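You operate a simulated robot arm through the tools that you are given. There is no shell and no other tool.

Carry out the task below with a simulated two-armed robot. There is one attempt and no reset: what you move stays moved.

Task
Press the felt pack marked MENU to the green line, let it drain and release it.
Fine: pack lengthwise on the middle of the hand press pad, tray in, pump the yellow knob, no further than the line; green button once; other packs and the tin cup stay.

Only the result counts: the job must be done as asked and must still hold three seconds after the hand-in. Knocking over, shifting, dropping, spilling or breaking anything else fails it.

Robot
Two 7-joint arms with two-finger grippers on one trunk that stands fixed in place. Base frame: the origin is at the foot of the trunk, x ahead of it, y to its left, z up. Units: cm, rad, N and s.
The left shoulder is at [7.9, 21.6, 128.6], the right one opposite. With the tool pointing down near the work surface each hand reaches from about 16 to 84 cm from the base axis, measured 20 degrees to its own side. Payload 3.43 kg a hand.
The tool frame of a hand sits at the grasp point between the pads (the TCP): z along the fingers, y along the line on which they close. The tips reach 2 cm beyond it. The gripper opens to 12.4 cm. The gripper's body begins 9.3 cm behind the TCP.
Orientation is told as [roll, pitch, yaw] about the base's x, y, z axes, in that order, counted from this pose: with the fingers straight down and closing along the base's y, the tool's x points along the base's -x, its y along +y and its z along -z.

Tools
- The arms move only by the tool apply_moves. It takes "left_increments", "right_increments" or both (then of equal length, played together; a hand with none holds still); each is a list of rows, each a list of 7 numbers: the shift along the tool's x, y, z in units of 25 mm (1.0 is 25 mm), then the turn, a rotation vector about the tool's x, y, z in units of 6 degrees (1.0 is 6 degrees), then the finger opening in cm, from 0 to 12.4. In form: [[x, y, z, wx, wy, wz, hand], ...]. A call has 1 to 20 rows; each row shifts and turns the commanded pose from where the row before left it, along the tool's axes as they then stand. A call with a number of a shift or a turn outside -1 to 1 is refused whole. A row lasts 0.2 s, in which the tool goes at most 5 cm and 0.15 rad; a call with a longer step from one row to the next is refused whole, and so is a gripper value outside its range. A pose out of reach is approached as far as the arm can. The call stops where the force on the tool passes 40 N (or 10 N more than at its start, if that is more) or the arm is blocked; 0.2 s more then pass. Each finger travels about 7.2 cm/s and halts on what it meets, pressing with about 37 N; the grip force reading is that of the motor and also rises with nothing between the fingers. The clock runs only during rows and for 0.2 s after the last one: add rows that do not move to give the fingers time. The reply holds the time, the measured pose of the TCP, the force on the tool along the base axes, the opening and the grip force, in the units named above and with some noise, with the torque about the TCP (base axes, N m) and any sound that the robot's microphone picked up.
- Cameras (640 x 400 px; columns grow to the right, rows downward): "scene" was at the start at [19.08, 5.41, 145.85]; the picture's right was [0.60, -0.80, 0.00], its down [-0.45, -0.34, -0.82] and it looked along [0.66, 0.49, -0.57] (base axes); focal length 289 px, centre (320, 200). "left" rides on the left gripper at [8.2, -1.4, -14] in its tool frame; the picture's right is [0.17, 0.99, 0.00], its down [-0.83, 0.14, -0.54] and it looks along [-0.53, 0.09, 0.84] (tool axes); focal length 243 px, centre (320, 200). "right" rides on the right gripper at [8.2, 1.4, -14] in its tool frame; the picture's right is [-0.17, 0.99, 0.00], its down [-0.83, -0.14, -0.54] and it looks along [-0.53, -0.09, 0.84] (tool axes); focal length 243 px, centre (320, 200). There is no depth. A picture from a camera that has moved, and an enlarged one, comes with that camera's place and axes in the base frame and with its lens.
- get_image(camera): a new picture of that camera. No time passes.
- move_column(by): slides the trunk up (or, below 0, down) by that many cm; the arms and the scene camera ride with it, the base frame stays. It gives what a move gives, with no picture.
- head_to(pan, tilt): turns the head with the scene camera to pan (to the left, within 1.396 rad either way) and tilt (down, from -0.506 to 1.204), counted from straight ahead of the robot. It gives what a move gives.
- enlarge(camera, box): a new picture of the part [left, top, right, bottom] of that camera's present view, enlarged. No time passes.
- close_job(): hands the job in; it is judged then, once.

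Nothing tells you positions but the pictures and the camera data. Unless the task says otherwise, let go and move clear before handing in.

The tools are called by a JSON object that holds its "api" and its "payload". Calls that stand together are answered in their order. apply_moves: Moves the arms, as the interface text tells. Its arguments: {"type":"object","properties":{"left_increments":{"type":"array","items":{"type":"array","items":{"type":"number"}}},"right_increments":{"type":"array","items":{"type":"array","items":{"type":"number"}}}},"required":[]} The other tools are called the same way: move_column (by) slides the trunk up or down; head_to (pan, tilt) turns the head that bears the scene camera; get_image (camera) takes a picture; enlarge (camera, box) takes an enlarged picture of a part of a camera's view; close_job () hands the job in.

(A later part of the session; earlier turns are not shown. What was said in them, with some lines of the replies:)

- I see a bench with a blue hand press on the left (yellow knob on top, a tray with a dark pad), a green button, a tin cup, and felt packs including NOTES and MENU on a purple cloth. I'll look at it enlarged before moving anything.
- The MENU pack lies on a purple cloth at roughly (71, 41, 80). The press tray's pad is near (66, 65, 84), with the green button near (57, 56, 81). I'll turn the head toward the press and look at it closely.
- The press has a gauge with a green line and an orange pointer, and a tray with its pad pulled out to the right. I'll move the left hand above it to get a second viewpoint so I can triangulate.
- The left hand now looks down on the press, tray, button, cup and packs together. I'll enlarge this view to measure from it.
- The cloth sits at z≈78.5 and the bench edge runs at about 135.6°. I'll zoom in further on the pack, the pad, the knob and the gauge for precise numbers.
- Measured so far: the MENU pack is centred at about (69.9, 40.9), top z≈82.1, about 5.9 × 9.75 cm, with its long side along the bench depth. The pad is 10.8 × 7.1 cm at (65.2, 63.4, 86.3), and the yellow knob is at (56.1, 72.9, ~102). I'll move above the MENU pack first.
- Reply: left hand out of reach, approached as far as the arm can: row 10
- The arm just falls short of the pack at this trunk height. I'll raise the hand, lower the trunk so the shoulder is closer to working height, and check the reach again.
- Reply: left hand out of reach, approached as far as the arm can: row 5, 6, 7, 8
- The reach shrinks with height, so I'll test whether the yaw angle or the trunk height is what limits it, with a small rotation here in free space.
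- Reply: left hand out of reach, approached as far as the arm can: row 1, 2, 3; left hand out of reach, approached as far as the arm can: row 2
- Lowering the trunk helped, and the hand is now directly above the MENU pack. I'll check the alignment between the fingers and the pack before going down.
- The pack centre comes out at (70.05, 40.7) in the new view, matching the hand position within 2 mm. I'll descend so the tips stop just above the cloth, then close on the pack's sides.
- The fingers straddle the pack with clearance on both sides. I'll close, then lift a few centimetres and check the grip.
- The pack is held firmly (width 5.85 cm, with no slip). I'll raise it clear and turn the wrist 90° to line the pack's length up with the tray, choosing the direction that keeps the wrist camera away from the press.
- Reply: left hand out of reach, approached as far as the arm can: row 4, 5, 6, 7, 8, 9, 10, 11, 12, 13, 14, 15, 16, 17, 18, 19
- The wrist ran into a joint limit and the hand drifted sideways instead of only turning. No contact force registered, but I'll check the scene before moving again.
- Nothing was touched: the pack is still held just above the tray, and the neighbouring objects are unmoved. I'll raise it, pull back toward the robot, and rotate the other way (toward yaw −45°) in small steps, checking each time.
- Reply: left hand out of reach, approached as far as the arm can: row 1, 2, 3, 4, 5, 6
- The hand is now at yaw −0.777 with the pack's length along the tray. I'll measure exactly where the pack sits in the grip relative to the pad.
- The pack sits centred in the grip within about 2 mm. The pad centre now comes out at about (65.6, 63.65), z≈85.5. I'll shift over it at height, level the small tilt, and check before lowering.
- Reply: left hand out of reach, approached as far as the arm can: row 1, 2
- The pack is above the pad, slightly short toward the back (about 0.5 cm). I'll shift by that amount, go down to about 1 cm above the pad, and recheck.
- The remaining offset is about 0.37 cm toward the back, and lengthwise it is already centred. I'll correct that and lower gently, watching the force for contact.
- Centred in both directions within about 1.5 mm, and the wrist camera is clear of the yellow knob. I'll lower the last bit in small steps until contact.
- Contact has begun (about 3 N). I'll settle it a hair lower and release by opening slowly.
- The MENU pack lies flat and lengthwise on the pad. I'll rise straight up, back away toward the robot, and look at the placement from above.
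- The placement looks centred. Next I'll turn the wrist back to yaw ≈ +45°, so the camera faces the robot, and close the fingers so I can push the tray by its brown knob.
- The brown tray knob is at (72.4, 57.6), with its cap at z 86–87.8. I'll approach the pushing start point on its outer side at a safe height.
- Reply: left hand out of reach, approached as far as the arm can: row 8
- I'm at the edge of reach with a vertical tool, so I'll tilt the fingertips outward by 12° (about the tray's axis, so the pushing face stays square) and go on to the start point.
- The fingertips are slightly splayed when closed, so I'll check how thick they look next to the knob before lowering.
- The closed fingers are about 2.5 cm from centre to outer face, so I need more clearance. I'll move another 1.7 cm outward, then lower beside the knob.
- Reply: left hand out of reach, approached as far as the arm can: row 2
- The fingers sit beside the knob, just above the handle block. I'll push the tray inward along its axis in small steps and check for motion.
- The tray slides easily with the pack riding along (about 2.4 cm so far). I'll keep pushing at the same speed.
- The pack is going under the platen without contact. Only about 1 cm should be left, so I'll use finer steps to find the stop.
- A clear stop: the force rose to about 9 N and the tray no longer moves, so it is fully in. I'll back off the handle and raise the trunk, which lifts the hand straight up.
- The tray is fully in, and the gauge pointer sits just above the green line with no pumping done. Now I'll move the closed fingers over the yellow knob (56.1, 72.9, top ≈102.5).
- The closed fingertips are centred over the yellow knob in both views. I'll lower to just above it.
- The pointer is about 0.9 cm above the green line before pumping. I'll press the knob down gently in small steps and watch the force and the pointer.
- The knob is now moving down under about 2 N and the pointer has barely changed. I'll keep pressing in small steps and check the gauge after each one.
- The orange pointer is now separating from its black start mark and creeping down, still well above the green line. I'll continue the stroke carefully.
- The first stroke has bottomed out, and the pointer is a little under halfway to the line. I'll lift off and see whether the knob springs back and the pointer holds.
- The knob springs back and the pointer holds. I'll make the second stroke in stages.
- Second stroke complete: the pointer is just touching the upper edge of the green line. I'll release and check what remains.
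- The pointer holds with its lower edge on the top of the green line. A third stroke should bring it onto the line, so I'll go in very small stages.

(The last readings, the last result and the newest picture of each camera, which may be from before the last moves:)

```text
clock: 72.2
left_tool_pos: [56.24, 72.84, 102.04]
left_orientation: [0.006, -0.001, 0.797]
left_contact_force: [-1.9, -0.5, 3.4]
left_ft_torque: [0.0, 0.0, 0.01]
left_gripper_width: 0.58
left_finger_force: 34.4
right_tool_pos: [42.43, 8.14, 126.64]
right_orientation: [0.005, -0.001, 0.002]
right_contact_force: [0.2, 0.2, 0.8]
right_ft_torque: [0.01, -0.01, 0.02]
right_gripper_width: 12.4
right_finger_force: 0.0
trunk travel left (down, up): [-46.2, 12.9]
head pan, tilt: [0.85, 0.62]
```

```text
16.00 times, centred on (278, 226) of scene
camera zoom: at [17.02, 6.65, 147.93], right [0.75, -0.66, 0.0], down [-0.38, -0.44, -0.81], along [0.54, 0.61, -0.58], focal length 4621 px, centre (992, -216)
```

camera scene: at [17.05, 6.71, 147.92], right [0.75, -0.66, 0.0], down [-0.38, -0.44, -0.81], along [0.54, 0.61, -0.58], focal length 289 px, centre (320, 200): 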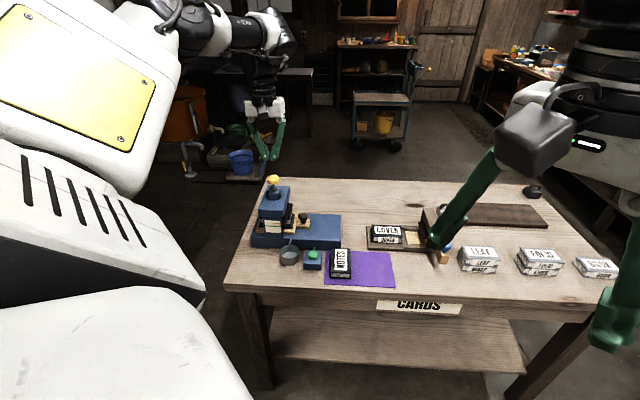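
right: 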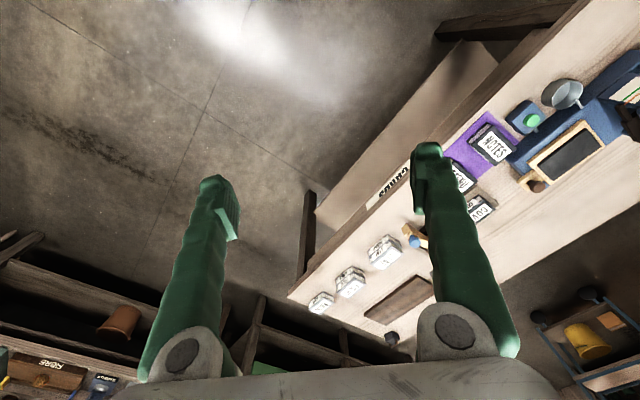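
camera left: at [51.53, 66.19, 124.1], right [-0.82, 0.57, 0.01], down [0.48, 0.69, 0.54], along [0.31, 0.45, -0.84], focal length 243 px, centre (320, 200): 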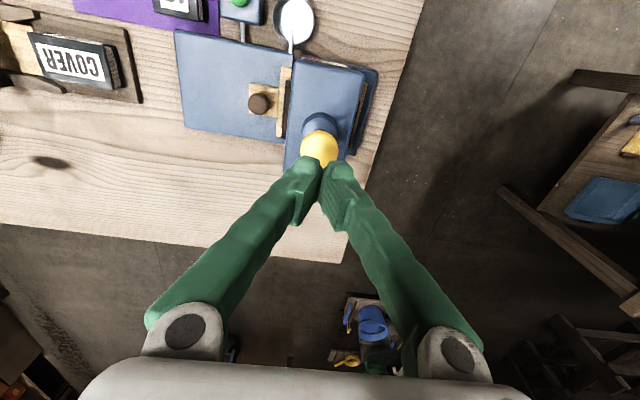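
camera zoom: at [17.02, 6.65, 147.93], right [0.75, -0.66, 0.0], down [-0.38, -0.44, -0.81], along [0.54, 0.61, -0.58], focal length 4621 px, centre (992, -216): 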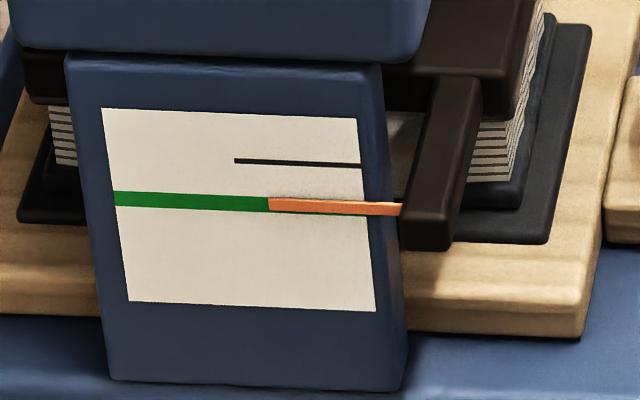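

{"api": "apply_moves", "payload": {"left_increments": [[0, 0, 0.05, 0, 0, 0, 0]]}}

{"api": "enlarge", "payload": {"camera": "scene", "box": [266, 218, 290, 234]}}

```text
clock: 72.6
left_tool_pos: [56.18, 72.88, 101.87]
left_orientation: [0.006, -0.002, 0.796]
left_contact_force: [-2.6, 0.0, 4.2]
left_ft_torque: [0.04, 0.05, -0.01]
left_gripper_width: 0.6
left_finger_force: 33.8
right_tool_pos: [42.45, 8.14, 126.66]
right_orientation: [0.003, -0.001, 0.0]
right_contact_force: [0.1, -1.0, -0.6]
right_ft_torque: [0.04, 0.01, 0.01]
right_gripper_width: 12.42
right_finger_force: 0.0
trunk travel left (down, up): [-46.2, 12.9]
head pan, tilt: [0.85, 0.62]
```

```text
16.00 times, centred on (278, 226) of scene
camera zoom: at [17.02, 6.66, 147.93], right [0.75, -0.66, 0.0], down [-0.38, -0.44, -0.81], along [0.54, 0.61, -0.58], focal length 4621 px, centre (992, -216)
```

zoom: 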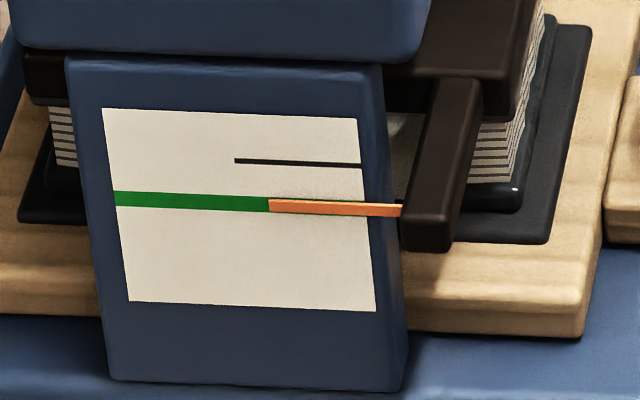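

The pointer now coincides with the green line. I'll release the knob, lift clear, and check the reading without load.

{"api": "apply_moves", "payload": {"left_increments": [[0, 0, -0.3, 0, 0, 0, 0], [0, 0, -0.3, 0, 0, 0, 0], [0, 0, -0.4, 0, 0, 0, 0], [0, 0, -0.8, 0, 0, 0, 0], [0, 0, -0.8, 0, 0, 0, 0], [0, 0, 0, 0, 0, 0, 0]]}}

{"api": "enlarge", "payload": {"camera": "scene", "box": [266, 218, 290, 234]}}

{"api": "enlarge", "payload": {"camera": "scene", "box": [240, 180, 340, 280]}}

```text
clock: 74.0
left_tool_pos: [56.39, 73.05, 108.32]
left_orientation: [0.005, 0.001, 0.795]
left_contact_force: [-0.5, -0.1, 0.3]
left_ft_torque: [-0.02, 0.03, -0.01]
left_gripper_width: 0.03
left_finger_force: 34.2
right_tool_pos: [42.61, 8.18, 126.7]
right_orientation: [0.003, -0.001, 0.0]
right_contact_force: [0.7, -0.4, 0.2]
right_ft_torque: [0.0, -0.02, 0.01]
right_gripper_width: 12.42
right_finger_force: 0.0
trunk travel left (down, up): [-46.2, 12.9]
head pan, tilt: [0.85, 0.62]
```

```text
16.00 times, centred on (278, 226) of scene
camera zoom: at [17.09, 6.74, 147.91], right [0.75, -0.66, 0.0], down [-0.38, -0.44, -0.81], along [0.54, 0.61, -0.58], focal length 4621 px, centre (992, -216)
```

zoom: 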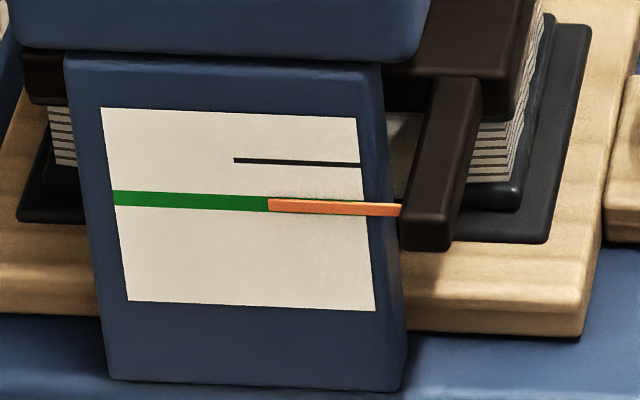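

```text
4.00 times, centred on (290, 230) of scene
camera zoom: at [17.09, 6.74, 147.91], right [0.75, -0.66, 0.0], down [-0.38, -0.44, -0.81], along [0.54, 0.61, -0.58], focal length 1155 px, centre (440, 80)
```

zoom: 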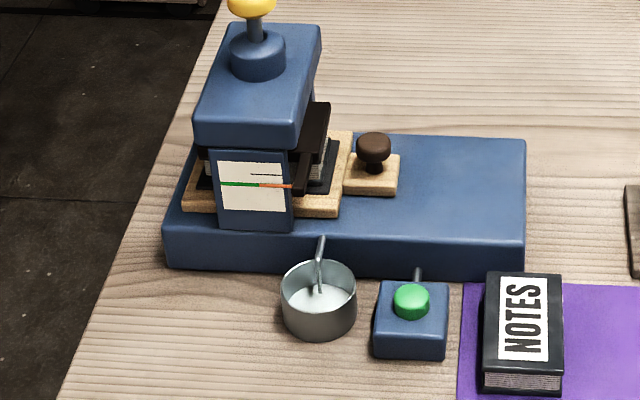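

Water is now running from the spout into the tin cup, and the pointer is holding on the line. While it drains I'll carry the hand over above the green button, staying high.

{"api": "apply_moves", "payload": {"left_increments": [[0, 0, -0.8, 0, 0, 0, 0], [0.86, -0.845, 0, 0, 0, 0, 0], [0.86, -0.845, 0, 0, 0, 0, 0], [0.86, -0.845, 0, 0, 0, 0, 0], [0.86, -0.845, 0, 0, 0, 0, 0], [0.86, -0.845, 0, 0, 0, 0, 0], [0.86, -0.845, 0, 0, 0, 0, 0], [0, 0, 0, 0, 0, 0, 0], [0, 0, 0, 0, 0, 0, 0]]}}

{"api": "get_image", "payload": {"camera": "scene"}}

{"api": "enlarge", "payload": {"camera": "scene", "box": [240, 180, 340, 280]}}

{"api": "get_image", "payload": {"camera": "left"}}

```text
clock: 76.0
left_tool_pos: [56.0, 54.55, 110.32]
left_orientation: [0.006, -0.003, 0.794]
left_contact_force: [0.4, -0.2, 0.2]
left_ft_torque: [0.02, 0.02, 0.0]
left_gripper_width: 0.01
left_finger_force: 34.2
right_tool_pos: [42.73, 8.26, 126.75]
right_orientation: [0.004, 0.0, 0.001]
right_contact_force: [-0.1, -0.1, -0.3]
right_ft_torque: [-0.04, 0.01, 0.02]
right_gripper_width: 12.4
right_finger_force: 0.0
trunk travel left (down, up): [-46.2, 12.9]
head pan, tilt: [0.85, 0.62]
```

```text
taken
camera scene: at [17.08, 6.7, 147.92], right [0.75, -0.66, 0.0], down [-0.38, -0.44, -0.81], along [0.54, 0.61, -0.58], focal length 289 px, centre (320, 200)
```

scene: 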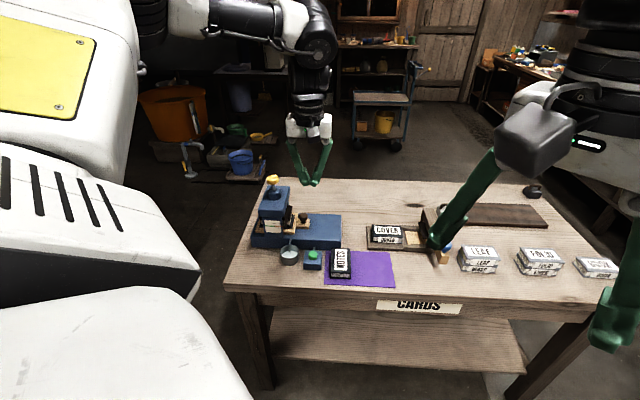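

```text
4.00 times, centred on (290, 230) of scene
camera zoom: at [17.08, 6.7, 147.92], right [0.75, -0.66, 0.0], down [-0.38, -0.44, -0.81], along [0.54, 0.61, -0.58], focal length 1155 px, centre (440, 80)
```

zoom: 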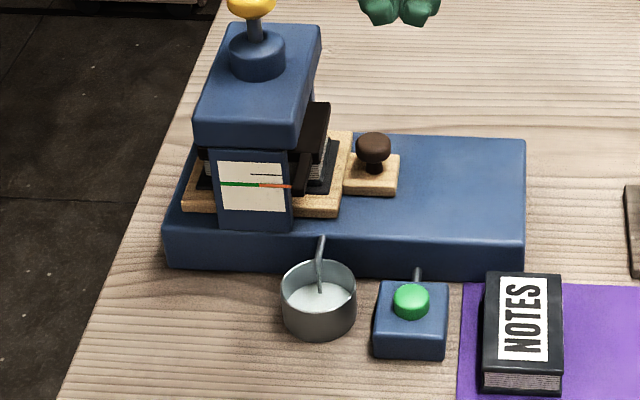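

```text
taken
camera left: at [51.42, 47.83, 124.3], right [-0.82, 0.57, 0.01], down [0.48, 0.69, 0.54], along [0.31, 0.45, -0.84], focal length 243 px, centre (320, 200)
```

left: 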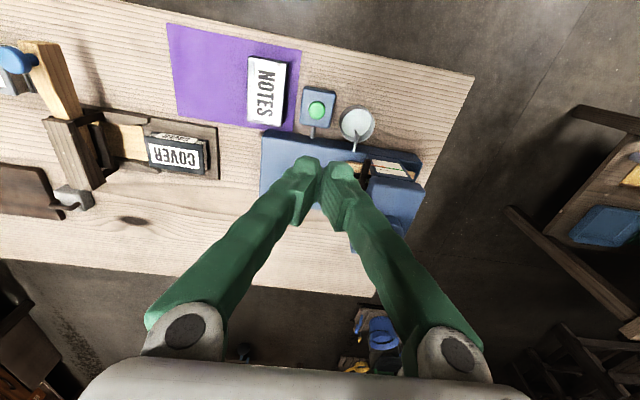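

It is still draining. I'll measure the green button from both cameras while letting time pass.

{"api": "apply_moves", "payload": {"left_increments": [[0, 0, 0, 0, 0, 0, 0], [0, 0, 0, 0, 0, 0, 0], [0, 0, 0, 0, 0, 0, 0], [0, 0, 0, 0, 0, 0, 0], [0, 0, 0, 0, 0, 0, 0], [0, 0, 0, 0, 0, 0, 0], [0, 0, 0, 0, 0, 0, 0], [0, 0, 0, 0, 0, 0, 0], [0, 0, 0, 0, 0, 0, 0], [0, 0, 0, 0, 0, 0, 0]]}}

{"api": "enlarge", "payload": {"camera": "left", "box": [280, 75, 400, 155]}}

{"api": "enlarge", "payload": {"camera": "scene", "box": [270, 225, 350, 285]}}

{"api": "enlarge", "payload": {"camera": "scene", "box": [266, 218, 290, 234]}}

```text
clock: 78.2
left_tool_pos: [56.12, 54.7, 110.28]
left_orientation: [0.004, -0.001, 0.795]
left_contact_force: [-0.5, -0.2, 0.8]
left_ft_torque: [0.0, 0.01, -0.01]
left_gripper_width: 0.01
left_finger_force: 33.8
right_tool_pos: [42.55, 8.25, 126.63]
right_orientation: [0.003, -0.001, 0.0]
right_contact_force: [0.4, -0.3, -0.2]
right_ft_torque: [-0.01, 0.02, -0.03]
right_gripper_width: 12.39
right_finger_force: 0.0
trunk travel left (down, up): [-46.2, 12.9]
head pan, tilt: [0.85, 0.62]
```

```text
5.00 times, centred on (340, 115) of left
camera zoom: at [51.41, 47.85, 124.3], right [-0.82, 0.57, 0.01], down [0.48, 0.69, 0.54], along [0.31, 0.45, -0.84], focal length 1213 px, centre (220, 625)
```

zoom: 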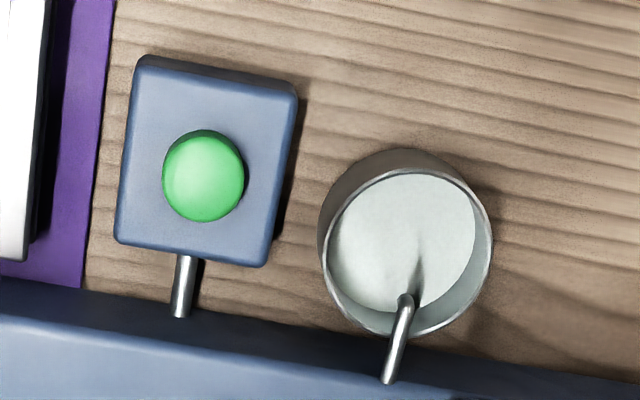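

```text
6.67 times, centred on (310, 255) of scene
camera zoom: at [17.08, 6.7, 147.92], right [0.75, -0.66, 0.0], down [-0.38, -0.44, -0.81], along [0.54, 0.61, -0.58], focal length 1925 px, centre (387, -167)
```

zoom: 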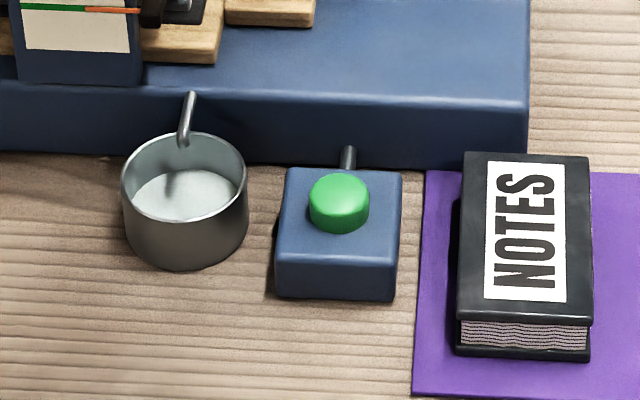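

```text
16.00 times, centred on (278, 226) of scene
camera zoom: at [17.08, 6.7, 147.92], right [0.75, -0.66, 0.0], down [-0.38, -0.44, -0.81], along [0.54, 0.61, -0.58], focal length 4621 px, centre (992, -216)
```

zoom: 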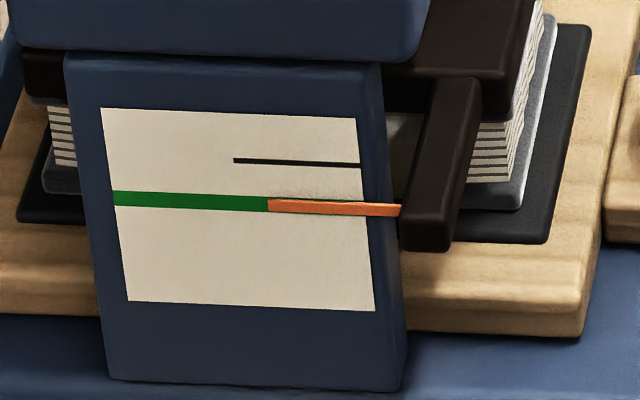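

The stream has stopped, the cup holds the water, and the pack's covers have turned a lighter colour. The pointer is still on the line. I'll descend above the green button (56.95, 55.3, top ≈82.5) without touching it, which gives extra draining time.

{"api": "apply_moves", "payload": {"left_increments": [[-0.14, -0.02, 0.9, 0, 0, 0, 0], [-0.14, -0.02, 0.9, 0, 0, 0, 0], [-0.14, -0.02, 0.9, 0, 0, 0, 0], [0, 0, 0.9, 0, 0, 0, 0], [0, 0, 0.9, 0, 0, 0, 0], [0, 0, 0.9, 0, 0, 0, 0], [0, 0, 0.9, 0, 0, 0, 0], [0, 0, 0, 0, 0, 0, 0], [0, 0, 0, 0, 0, 0, 0], [0, 0, 0, 0, 0, 0, 0], [0, 0, 0, 0, 0, 0, 0], [0, 0, 0, 0, 0, 0, 0]]}}

{"api": "enlarge", "payload": {"camera": "scene", "box": [260, 205, 360, 285]}}

{"api": "get_image", "payload": {"camera": "left"}}

```text
clock: 80.8
left_tool_pos: [57.15, 55.64, 94.47]
left_orientation: [0.003, -0.001, 0.793]
left_contact_force: [0.3, 0.7, -0.1]
left_ft_torque: [-0.02, 0.01, 0.01]
left_gripper_width: 0.0
left_finger_force: 34.7
right_tool_pos: [42.49, 8.31, 126.61]
right_orientation: [0.005, 0.0, 0.0]
right_contact_force: [0.9, -0.6, 0.2]
right_ft_torque: [-0.04, -0.01, 0.01]
right_gripper_width: 12.42
right_finger_force: 0.0
trunk travel left (down, up): [-46.2, 12.9]
head pan, tilt: [0.85, 0.62]
```

```text
5.00 times, centred on (310, 245) of scene
camera zoom: at [17.08, 6.71, 147.92], right [0.75, -0.66, 0.0], down [-0.38, -0.44, -0.81], along [0.54, 0.61, -0.58], focal length 1444 px, centre (370, -25)
```

zoom: 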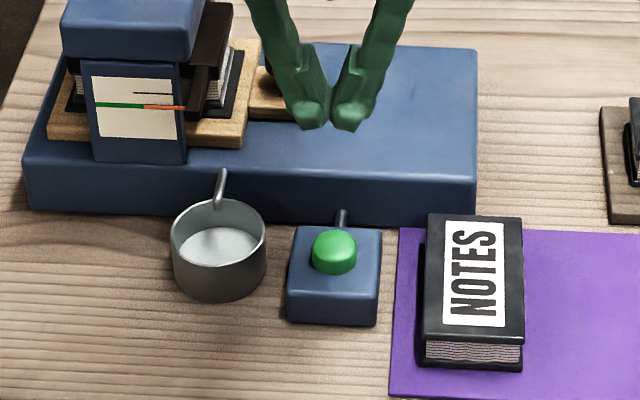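

```text
taken
camera left: at [52.41, 48.62, 108.53], right [-0.82, 0.57, 0.01], down [0.48, 0.69, 0.54], along [0.31, 0.45, -0.84], focal length 243 px, centre (320, 200)
```

left: 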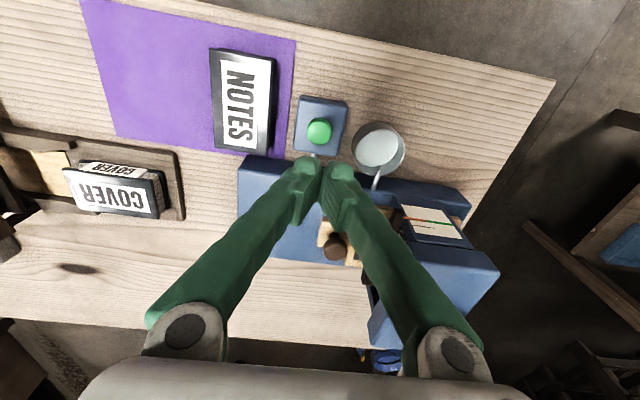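

{"api": "apply_moves", "payload": {"left_increments": [[0.08, 0, 0.8, 0, 0, 0, 0], [0.08, 0, 0.8, 0, 0, 0, 0], [0, 0, 0.8, 0, 0, 0, 0], [0, 0, 0.7, 0, 0, 0, 0], [0, 0, 0, 0, 0, 0, 0], [0, 0, 0, 0, 0, 0, 0], [0, 0, 0, 0, 0, 0, 0], [0, 0, 0, 0, 0, 0, 0], [0, 0, 0, 0, 0, 0, 0]]}}

{"api": "enlarge", "payload": {"camera": "scene", "box": [260, 205, 360, 285]}}

{"api": "enlarge", "payload": {"camera": "left", "box": [250, 80, 430, 230]}}

{"api": "enlarge", "payload": {"camera": "scene", "box": [266, 218, 290, 234]}}

```text
clock: 82.8
left_tool_pos: [56.74, 55.19, 86.6]
left_orientation: [0.005, -0.002, 0.795]
left_contact_force: [0.4, 0.5, -0.2]
left_ft_torque: [0.02, 0.0, 0.04]
left_gripper_width: 0.01
left_finger_force: 34.4
right_tool_pos: [42.51, 8.25, 126.86]
right_orientation: [0.003, 0.0, -0.001]
right_contact_force: [-0.9, -0.3, -0.3]
right_ft_torque: [-0.03, 0.01, 0.0]
right_gripper_width: 12.37
right_finger_force: 0.0
trunk travel left (down, up): [-46.2, 12.9]
head pan, tilt: [0.85, 0.62]
```

```text
5.00 times, centred on (310, 245) of scene
camera zoom: at [17.08, 6.71, 147.92], right [0.75, -0.66, 0.0], down [-0.38, -0.44, -0.81], along [0.54, 0.61, -0.58], focal length 1444 px, centre (370, -25)
```

zoom: 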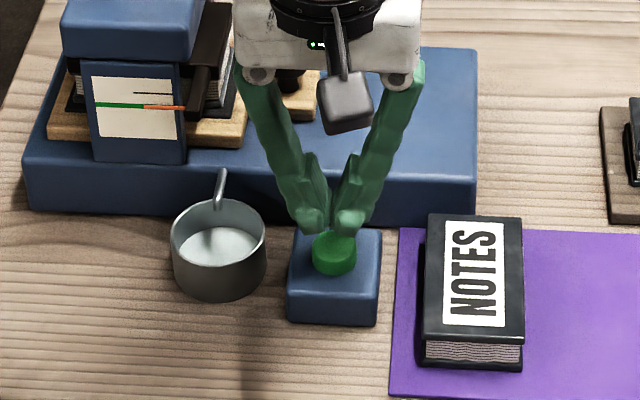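

```text
2.67 times, centred on (340, 155) of left
camera zoom: at [52.04, 48.3, 100.7], right [-0.82, 0.57, 0.01], down [0.48, 0.69, 0.54], along [0.31, 0.45, -0.84], focal length 647 px, centre (267, 320)
```

zoom: 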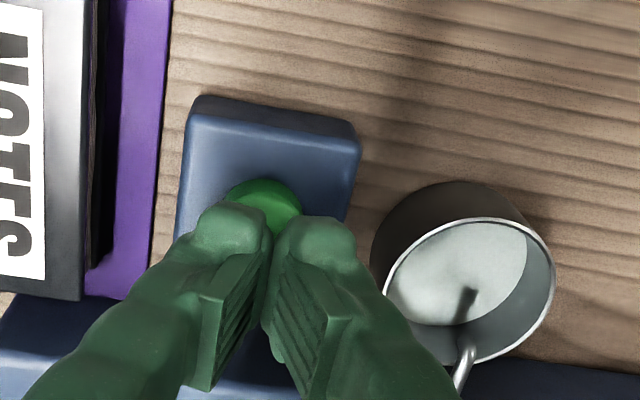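

```text
16.00 times, centred on (278, 226) of scene
camera zoom: at [17.08, 6.71, 147.92], right [0.75, -0.66, 0.0], down [-0.38, -0.44, -0.81], along [0.54, 0.61, -0.58], focal length 4621 px, centre (992, -216)
```

zoom: 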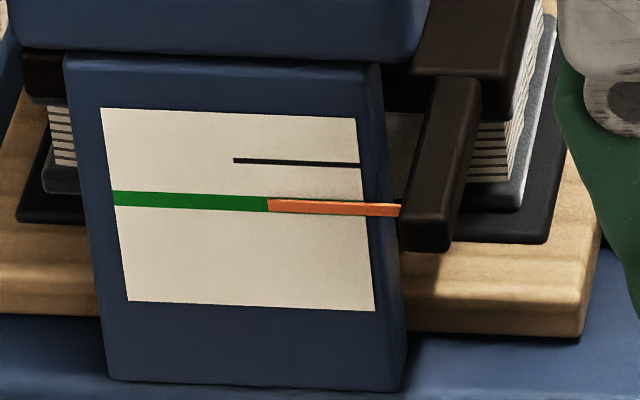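

It has had about 9 s to drain with no more flow, and the pointer is still on the line. The fingertips are centred above the green button, so I'll press it once in a single downward motion.

{"api": "apply_moves", "payload": {"left_increments": [[-0.04, 0, 0.2, 0, 0, 0, 0], [0, 0, 0.2, 0, 0, 0, 0], [0, 0, 0.2, 0, 0, 0, 0]]}}

{"api": "enlarge", "payload": {"camera": "scene", "box": [285, 230, 345, 280]}}

```text
clock: 83.6
left_tool_pos: [56.79, 55.4, 85.25]
left_orientation: [0.004, -0.002, 0.794]
left_contact_force: [-1.0, 0.0, 1.0]
left_ft_torque: [0.01, 0.0, 0.02]
left_gripper_width: 0.0
left_finger_force: 34.0
right_tool_pos: [42.62, 8.2, 126.61]
right_orientation: [0.003, -0.001, 0.0]
right_contact_force: [0.0, -0.5, -0.2]
right_ft_torque: [-0.01, -0.02, 0.0]
right_gripper_width: 12.4
right_finger_force: 0.1
trunk travel left (down, up): [-46.2, 12.9]
head pan, tilt: [0.85, 0.62]
```

```text
8.00 times, centred on (315, 255) of scene
camera zoom: at [17.08, 6.71, 147.92], right [0.75, -0.66, 0.0], down [-0.38, -0.44, -0.81], along [0.54, 0.61, -0.58], focal length 2310 px, centre (360, -240)
```

zoom: 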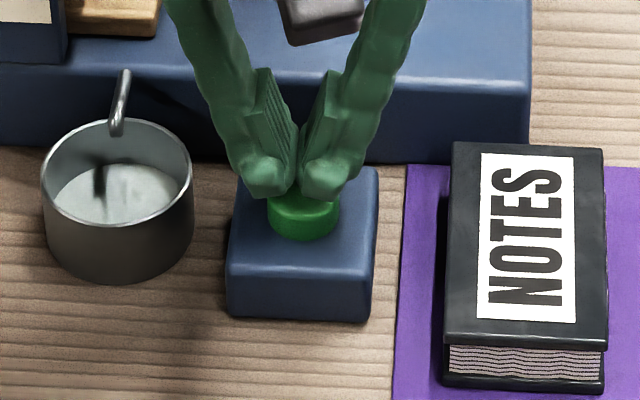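

{"api": "apply_moves", "payload": {"left_increments": [[0, 0, 0.1, 0, 0, 0, 0], [0, 0, 0.1, 0, 0, 0, 0], [0, 0, 0.1, 0, 0, 0, 0], [0, 0, 0.1, 0, 0, 0, 0]]}}

{"api": "enlarge", "payload": {"camera": "scene", "box": [285, 230, 345, 280]}}

{"api": "enlarge", "payload": {"camera": "scene", "box": [266, 218, 290, 234]}}

```text
clock: 84.6
left_tool_pos: [56.73, 55.49, 84.31]
left_orientation: [0.006, -0.002, 0.794]
left_contact_force: [0.4, -0.4, 0.6]
left_ft_torque: [0.02, -0.04, 0.0]
left_gripper_width: 0.0
left_finger_force: 34.0
right_tool_pos: [42.69, 8.29, 126.68]
right_orientation: [0.004, 0.0, 0.002]
right_contact_force: [-0.1, -0.1, 0.2]
right_ft_torque: [0.03, -0.03, -0.04]
right_gripper_width: 12.39
right_finger_force: 0.0
trunk travel left (down, up): [-46.2, 12.9]
head pan, tilt: [0.85, 0.62]
```

```text
8.00 times, centred on (315, 255) of scene
camera zoom: at [17.08, 6.71, 147.92], right [0.75, -0.66, 0.0], down [-0.38, -0.44, -0.81], along [0.54, 0.61, -0.58], focal length 2310 px, centre (360, -240)
```

zoom: 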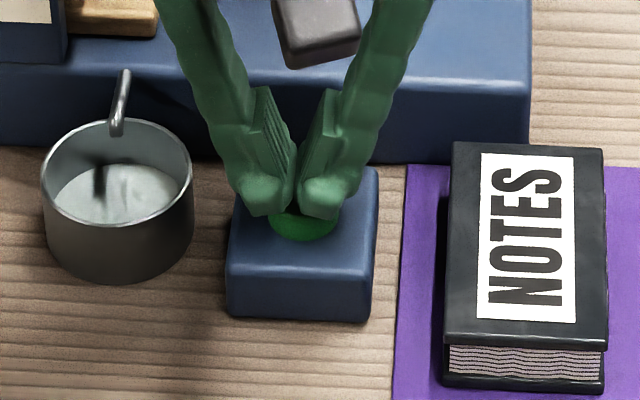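

```text
16.00 times, centred on (278, 226) of scene
camera zoom: at [17.08, 6.71, 147.92], right [0.75, -0.66, 0.0], down [-0.38, -0.44, -0.81], along [0.54, 0.61, -0.58], focal length 4621 px, centre (992, -216)
```

zoom: 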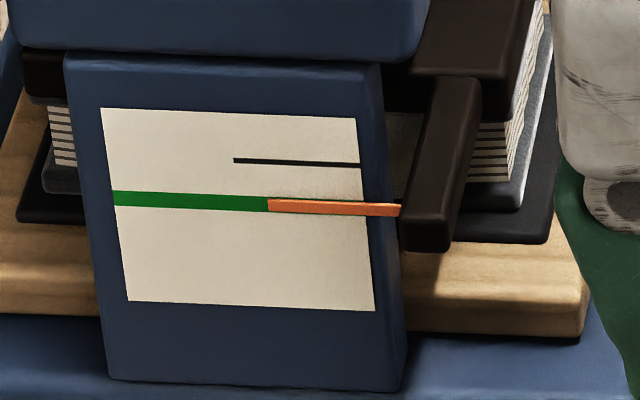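

{"api": "apply_moves", "payload": {"left_increments": [[0, 0, 0.08, 0, 0, 0, 0], [0, 0, 0.08, 0, 0, 0, 0], [0, 0, 0.08, 0, 0, 0, 0]]}}

{"api": "enlarge", "payload": {"camera": "scene", "box": [285, 230, 345, 280]}}

{"api": "enlarge", "payload": {"camera": "scene", "box": [266, 218, 290, 234]}}

```text
clock: 85.4
left_tool_pos: [56.76, 55.27, 83.69]
left_orientation: [0.005, -0.002, 0.795]
left_contact_force: [0.3, 0.3, 1.8]
left_ft_torque: [0.02, -0.01, -0.01]
left_gripper_width: 0.0
left_finger_force: 34.8
right_tool_pos: [42.53, 8.2, 126.66]
right_orientation: [0.005, 0.0, 0.001]
right_contact_force: [-0.2, 0.1, -0.2]
right_ft_torque: [0.0, 0.02, 0.02]
right_gripper_width: 12.42
right_finger_force: 0.1
trunk travel left (down, up): [-46.2, 12.9]
head pan, tilt: [0.85, 0.62]
```

```text
8.00 times, centred on (315, 255) of scene
camera zoom: at [17.06, 6.69, 147.92], right [0.75, -0.66, 0.0], down [-0.38, -0.44, -0.81], along [0.54, 0.61, -0.58], focal length 2310 px, centre (360, -240)
```

zoom: 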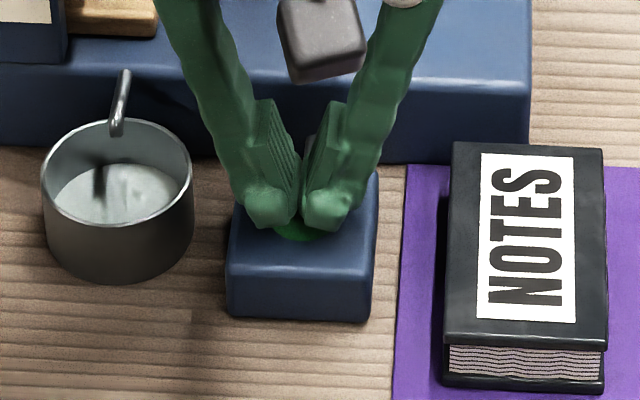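

```text
16.00 times, centred on (278, 226) of scene
camera zoom: at [17.06, 6.69, 147.92], right [0.75, -0.66, 0.0], down [-0.38, -0.44, -0.81], along [0.54, 0.61, -0.58], focal length 4621 px, centre (992, -216)
```

zoom: 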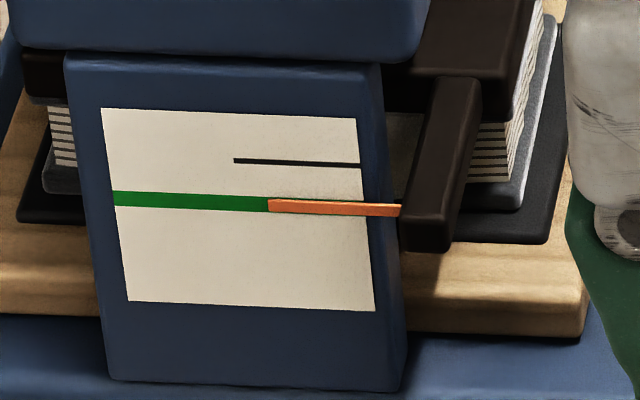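

{"api": "apply_moves", "payload": {"left_increments": [[0, 0, 0.06, 0, 0, 0, 0], [0, 0, 0.06, 0, 0, 0, 0]]}}

{"api": "enlarge", "payload": {"camera": "scene", "box": [266, 218, 290, 234]}}

{"api": "enlarge", "payload": {"camera": "scene", "box": [285, 230, 345, 280]}}

```text
clock: 86.0
left_tool_pos: [56.99, 55.36, 83.42]
left_orientation: [0.005, -0.002, 0.796]
left_contact_force: [-0.3, 0.5, 3.0]
left_ft_torque: [0.01, -0.04, 0.01]
left_gripper_width: 0.0
left_finger_force: 33.8
right_tool_pos: [42.42, 8.11, 126.69]
right_orientation: [0.001, -0.001, -0.001]
right_contact_force: [-0.1, -0.4, -0.6]
right_ft_torque: [-0.05, 0.03, -0.01]
right_gripper_width: 12.41
right_finger_force: 0.1
trunk travel left (down, up): [-46.2, 12.9]
head pan, tilt: [0.85, 0.62]
heard: click
```

```text
16.00 times, centred on (278, 226) of scene
camera zoom: at [17.05, 6.69, 147.92], right [0.75, -0.66, 0.0], down [-0.38, -0.44, -0.81], along [0.54, 0.61, -0.58], focal length 4621 px, centre (992, -216)
```

zoom: 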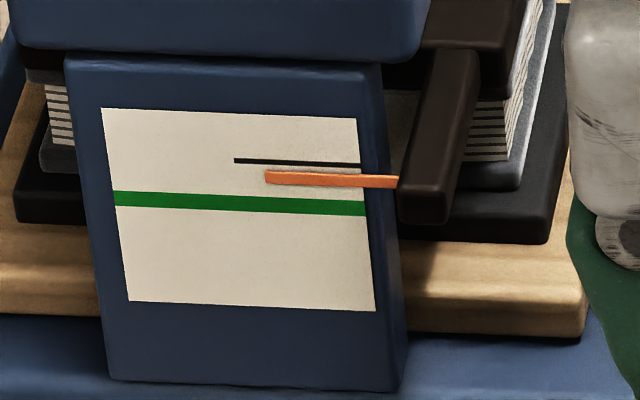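

```text
8.00 times, centred on (315, 255) of scene
camera zoom: at [17.05, 6.69, 147.92], right [0.75, -0.66, 0.0], down [-0.38, -0.44, -0.81], along [0.54, 0.61, -0.58], focal length 2310 px, centre (360, -240)
```

zoom: 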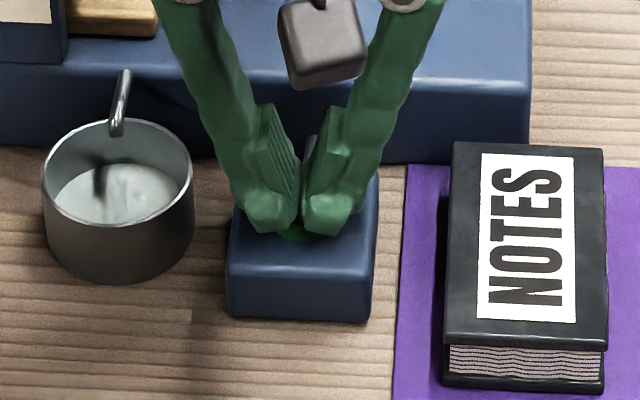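

A single click was heard and the platen is rising, so the press has released. I'll lift straight up off the button.

{"api": "apply_moves", "payload": {"left_increments": [[0, 0, -0.5, 0, 0, 0, 0], [0, 0, -0.8, 0, 0, 0, 0], [0, 0, -0.8, 0, 0, 0, 0], [0, 0, -0.8, 0, 0, 0, 0], [0, 0, -0.8, 0, 0, 0, 0], [0, 0, -0.8, 0, 0, 0, 0], [0, 0, -0.8, 0, 0, 0, 0], [0, 0, -0.8, 0, 0, 0, 0], [0, 0, 0, 0, 0, 0, 0], [0, 0, 0, 0, 0, 0, 0]]}}

{"api": "enlarge", "payload": {"camera": "scene", "box": [240, 170, 360, 290]}}

{"api": "enlarge", "payload": {"camera": "scene", "box": [262, 210, 292, 234]}}

{"api": "get_image", "payload": {"camera": "scene"}}

{"api": "get_image", "payload": {"camera": "left"}}

```text
clock: 88.2
left_tool_pos: [57.08, 55.12, 98.61]
left_orientation: [0.004, -0.001, 0.795]
left_contact_force: [-0.2, -0.1, 0.1]
left_ft_torque: [0.02, 0.0, 0.0]
left_gripper_width: 0.02
left_finger_force: 34.5
right_tool_pos: [42.55, 8.2, 126.67]
right_orientation: [0.004, 0.0, 0.0]
right_contact_force: [0.0, 0.0, -0.2]
right_ft_torque: [-0.03, 0.02, 0.01]
right_gripper_width: 12.42
right_finger_force: 0.0
trunk travel left (down, up): [-46.2, 12.9]
head pan, tilt: [0.85, 0.62]
```

```text
3.33 times, centred on (300, 230) of scene
camera zoom: at [17.09, 6.71, 147.91], right [0.75, -0.66, 0.0], down [-0.38, -0.44, -0.81], along [0.54, 0.61, -0.58], focal length 963 px, centre (387, 100)
```

zoom: 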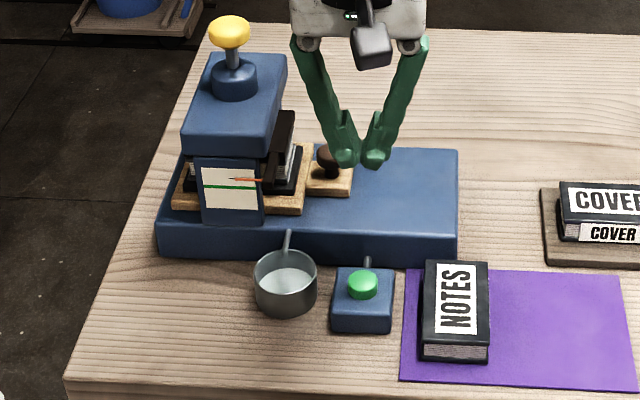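

```text
16.00 times, centred on (277, 222) of scene
camera zoom: at [17.09, 6.71, 147.91], right [0.75, -0.66, 0.0], down [-0.38, -0.44, -0.81], along [0.54, 0.61, -0.58], focal length 4621 px, centre (1008, -152)
```

zoom: 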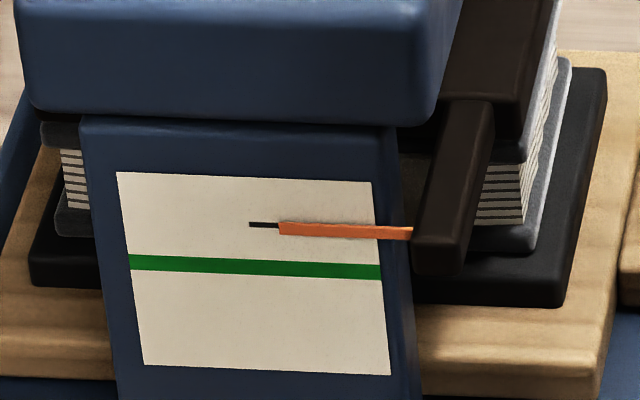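

```text
taken
camera scene: at [17.09, 6.71, 147.91], right [0.75, -0.66, 0.0], down [-0.38, -0.44, -0.81], along [0.54, 0.61, -0.58], focal length 289 px, centre (320, 200)
```

scene: 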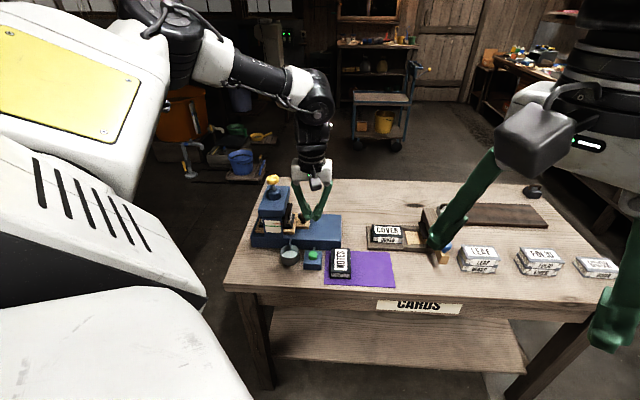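

```text
taken
camera left: at [52.29, 48.27, 112.58], right [-0.82, 0.57, 0.01], down [0.48, 0.69, 0.54], along [0.31, 0.45, -0.84], focal length 243 px, centre (320, 200)
```

left: 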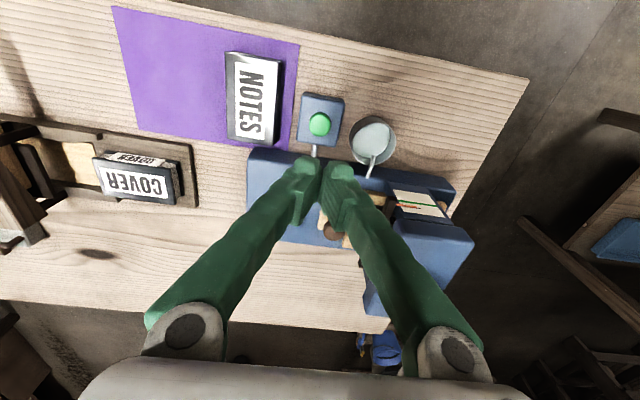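

The pointer has returned to its start mark, so the press is released. The pack is drained and still on the tray, and the cup, button box and other packs are where they were. I'll move the hand clear up and back toward the robot before handing in.

{"api": "apply_moves", "payload": {"left_increments": [[0, 0, -0.9, 0, 0, 0, 0], [0, 0, -0.9, 0, 0, 0, 0], [0.6, 0, -0.9, 0, 0, 0, 0], [0.8, 0, -0.9, 0, 0, 0, 0], [0.8, 0, -0.8, 0, 0, 0, 0], [0.8, 0, 0, 0, 0, 0, 0], [0.8, 0, 0, 0, 0, 0, 0], [0, 0, 0, 0, 0, 0, 0], [0, 0, 0, 0, 0, 0, 0], [0, 0, 0, 0, 0, 0, 0]]}}

{"api": "get_image", "payload": {"camera": "scene"}}

{"api": "enlarge", "payload": {"camera": "scene", "box": [240, 170, 400, 290]}}

{"api": "get_image", "payload": {"camera": "left"}}

```text
clock: 90.4
left_tool_pos: [51.06, 49.65, 110.01]
left_orientation: [0.006, 0.002, 0.793]
left_contact_force: [-0.4, -0.1, -0.5]
left_ft_torque: [0.01, -0.01, -0.01]
left_gripper_width: 0.0
left_finger_force: 34.8
left hand out of reach, approached as far as the arm can: row 7
right_tool_pos: [42.64, 8.17, 126.58]
right_orientation: [0.002, 0.0, 0.0]
right_contact_force: [-0.4, 0.7, 0.1]
right_ft_torque: [0.04, 0.03, 0.0]
right_gripper_width: 12.42
right_finger_force: 0.0
trunk travel left (down, up): [-46.2, 12.9]
head pan, tilt: [0.85, 0.62]
```

```text
taken
camera scene: at [17.07, 6.68, 147.92], right [0.75, -0.66, 0.0], down [-0.38, -0.44, -0.81], along [0.54, 0.61, -0.58], focal length 289 px, centre (320, 200)
```

scene: 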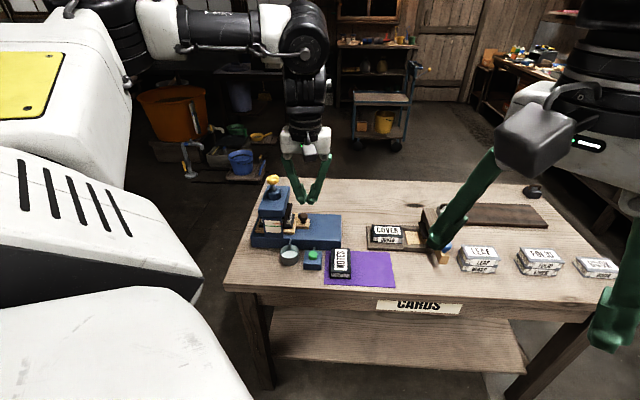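

```text
3.33 times, centred on (320, 230) of scene
camera zoom: at [17.07, 6.68, 147.92], right [0.75, -0.66, 0.0], down [-0.38, -0.44, -0.81], along [0.54, 0.61, -0.58], focal length 963 px, centre (320, 100)
```

zoom: 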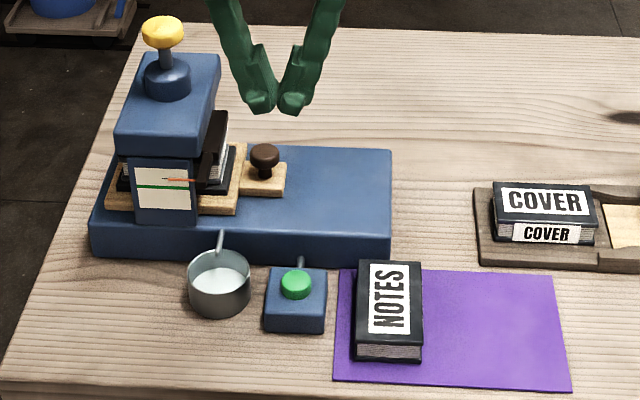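

```text
taken
camera left: at [46.39, 42.81, 124.01], right [-0.82, 0.57, 0.01], down [0.48, 0.69, 0.54], along [0.31, 0.45, -0.84], focal length 243 px, centre (320, 200)
```

left: 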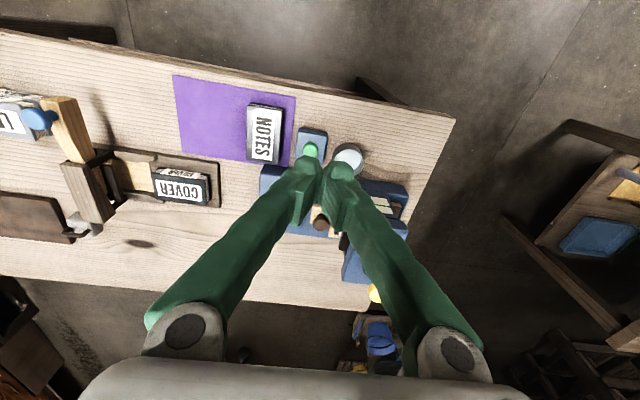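

Everything has settled. The MENU pack lies drained on the tray in the released press, the cup holds the water, the other packs and the cup haven't moved, and the hand is well clear. I'm handing the job in.

{"api": "close_job", "payload": {}}

```text
The job is handed in.
```

The MENU pack was pressed to the green line, drained and released, and the job has been handed in. I haven't seen a verdict on it.

- **Placement:** the pack lies lengthwise on the middle of the press pad. I pushed the tray in until it met its stop.
- **Pressing:** three strokes on the yellow knob, the last one partial, brought the pointer onto the green line. It held there; allowing for the camera angle, it sits on or just above the line, not past it.
- **Draining:** water ran into the tin cup and had stopped well before I pressed the button.
- **Release:** I pressed the green button once and heard one click. The pointer then went back to its start mark.

In the last pictures the tin cup and the other packs had not moved. The pack is still in the press with the tray in, and the left hand was clear of everything at hand-in.

While turning the held pack, the left wrist hit a joint limit and the hand swung about 22 cm sideways over the tray. It touched nothing, and I backed off and turned it the other way.
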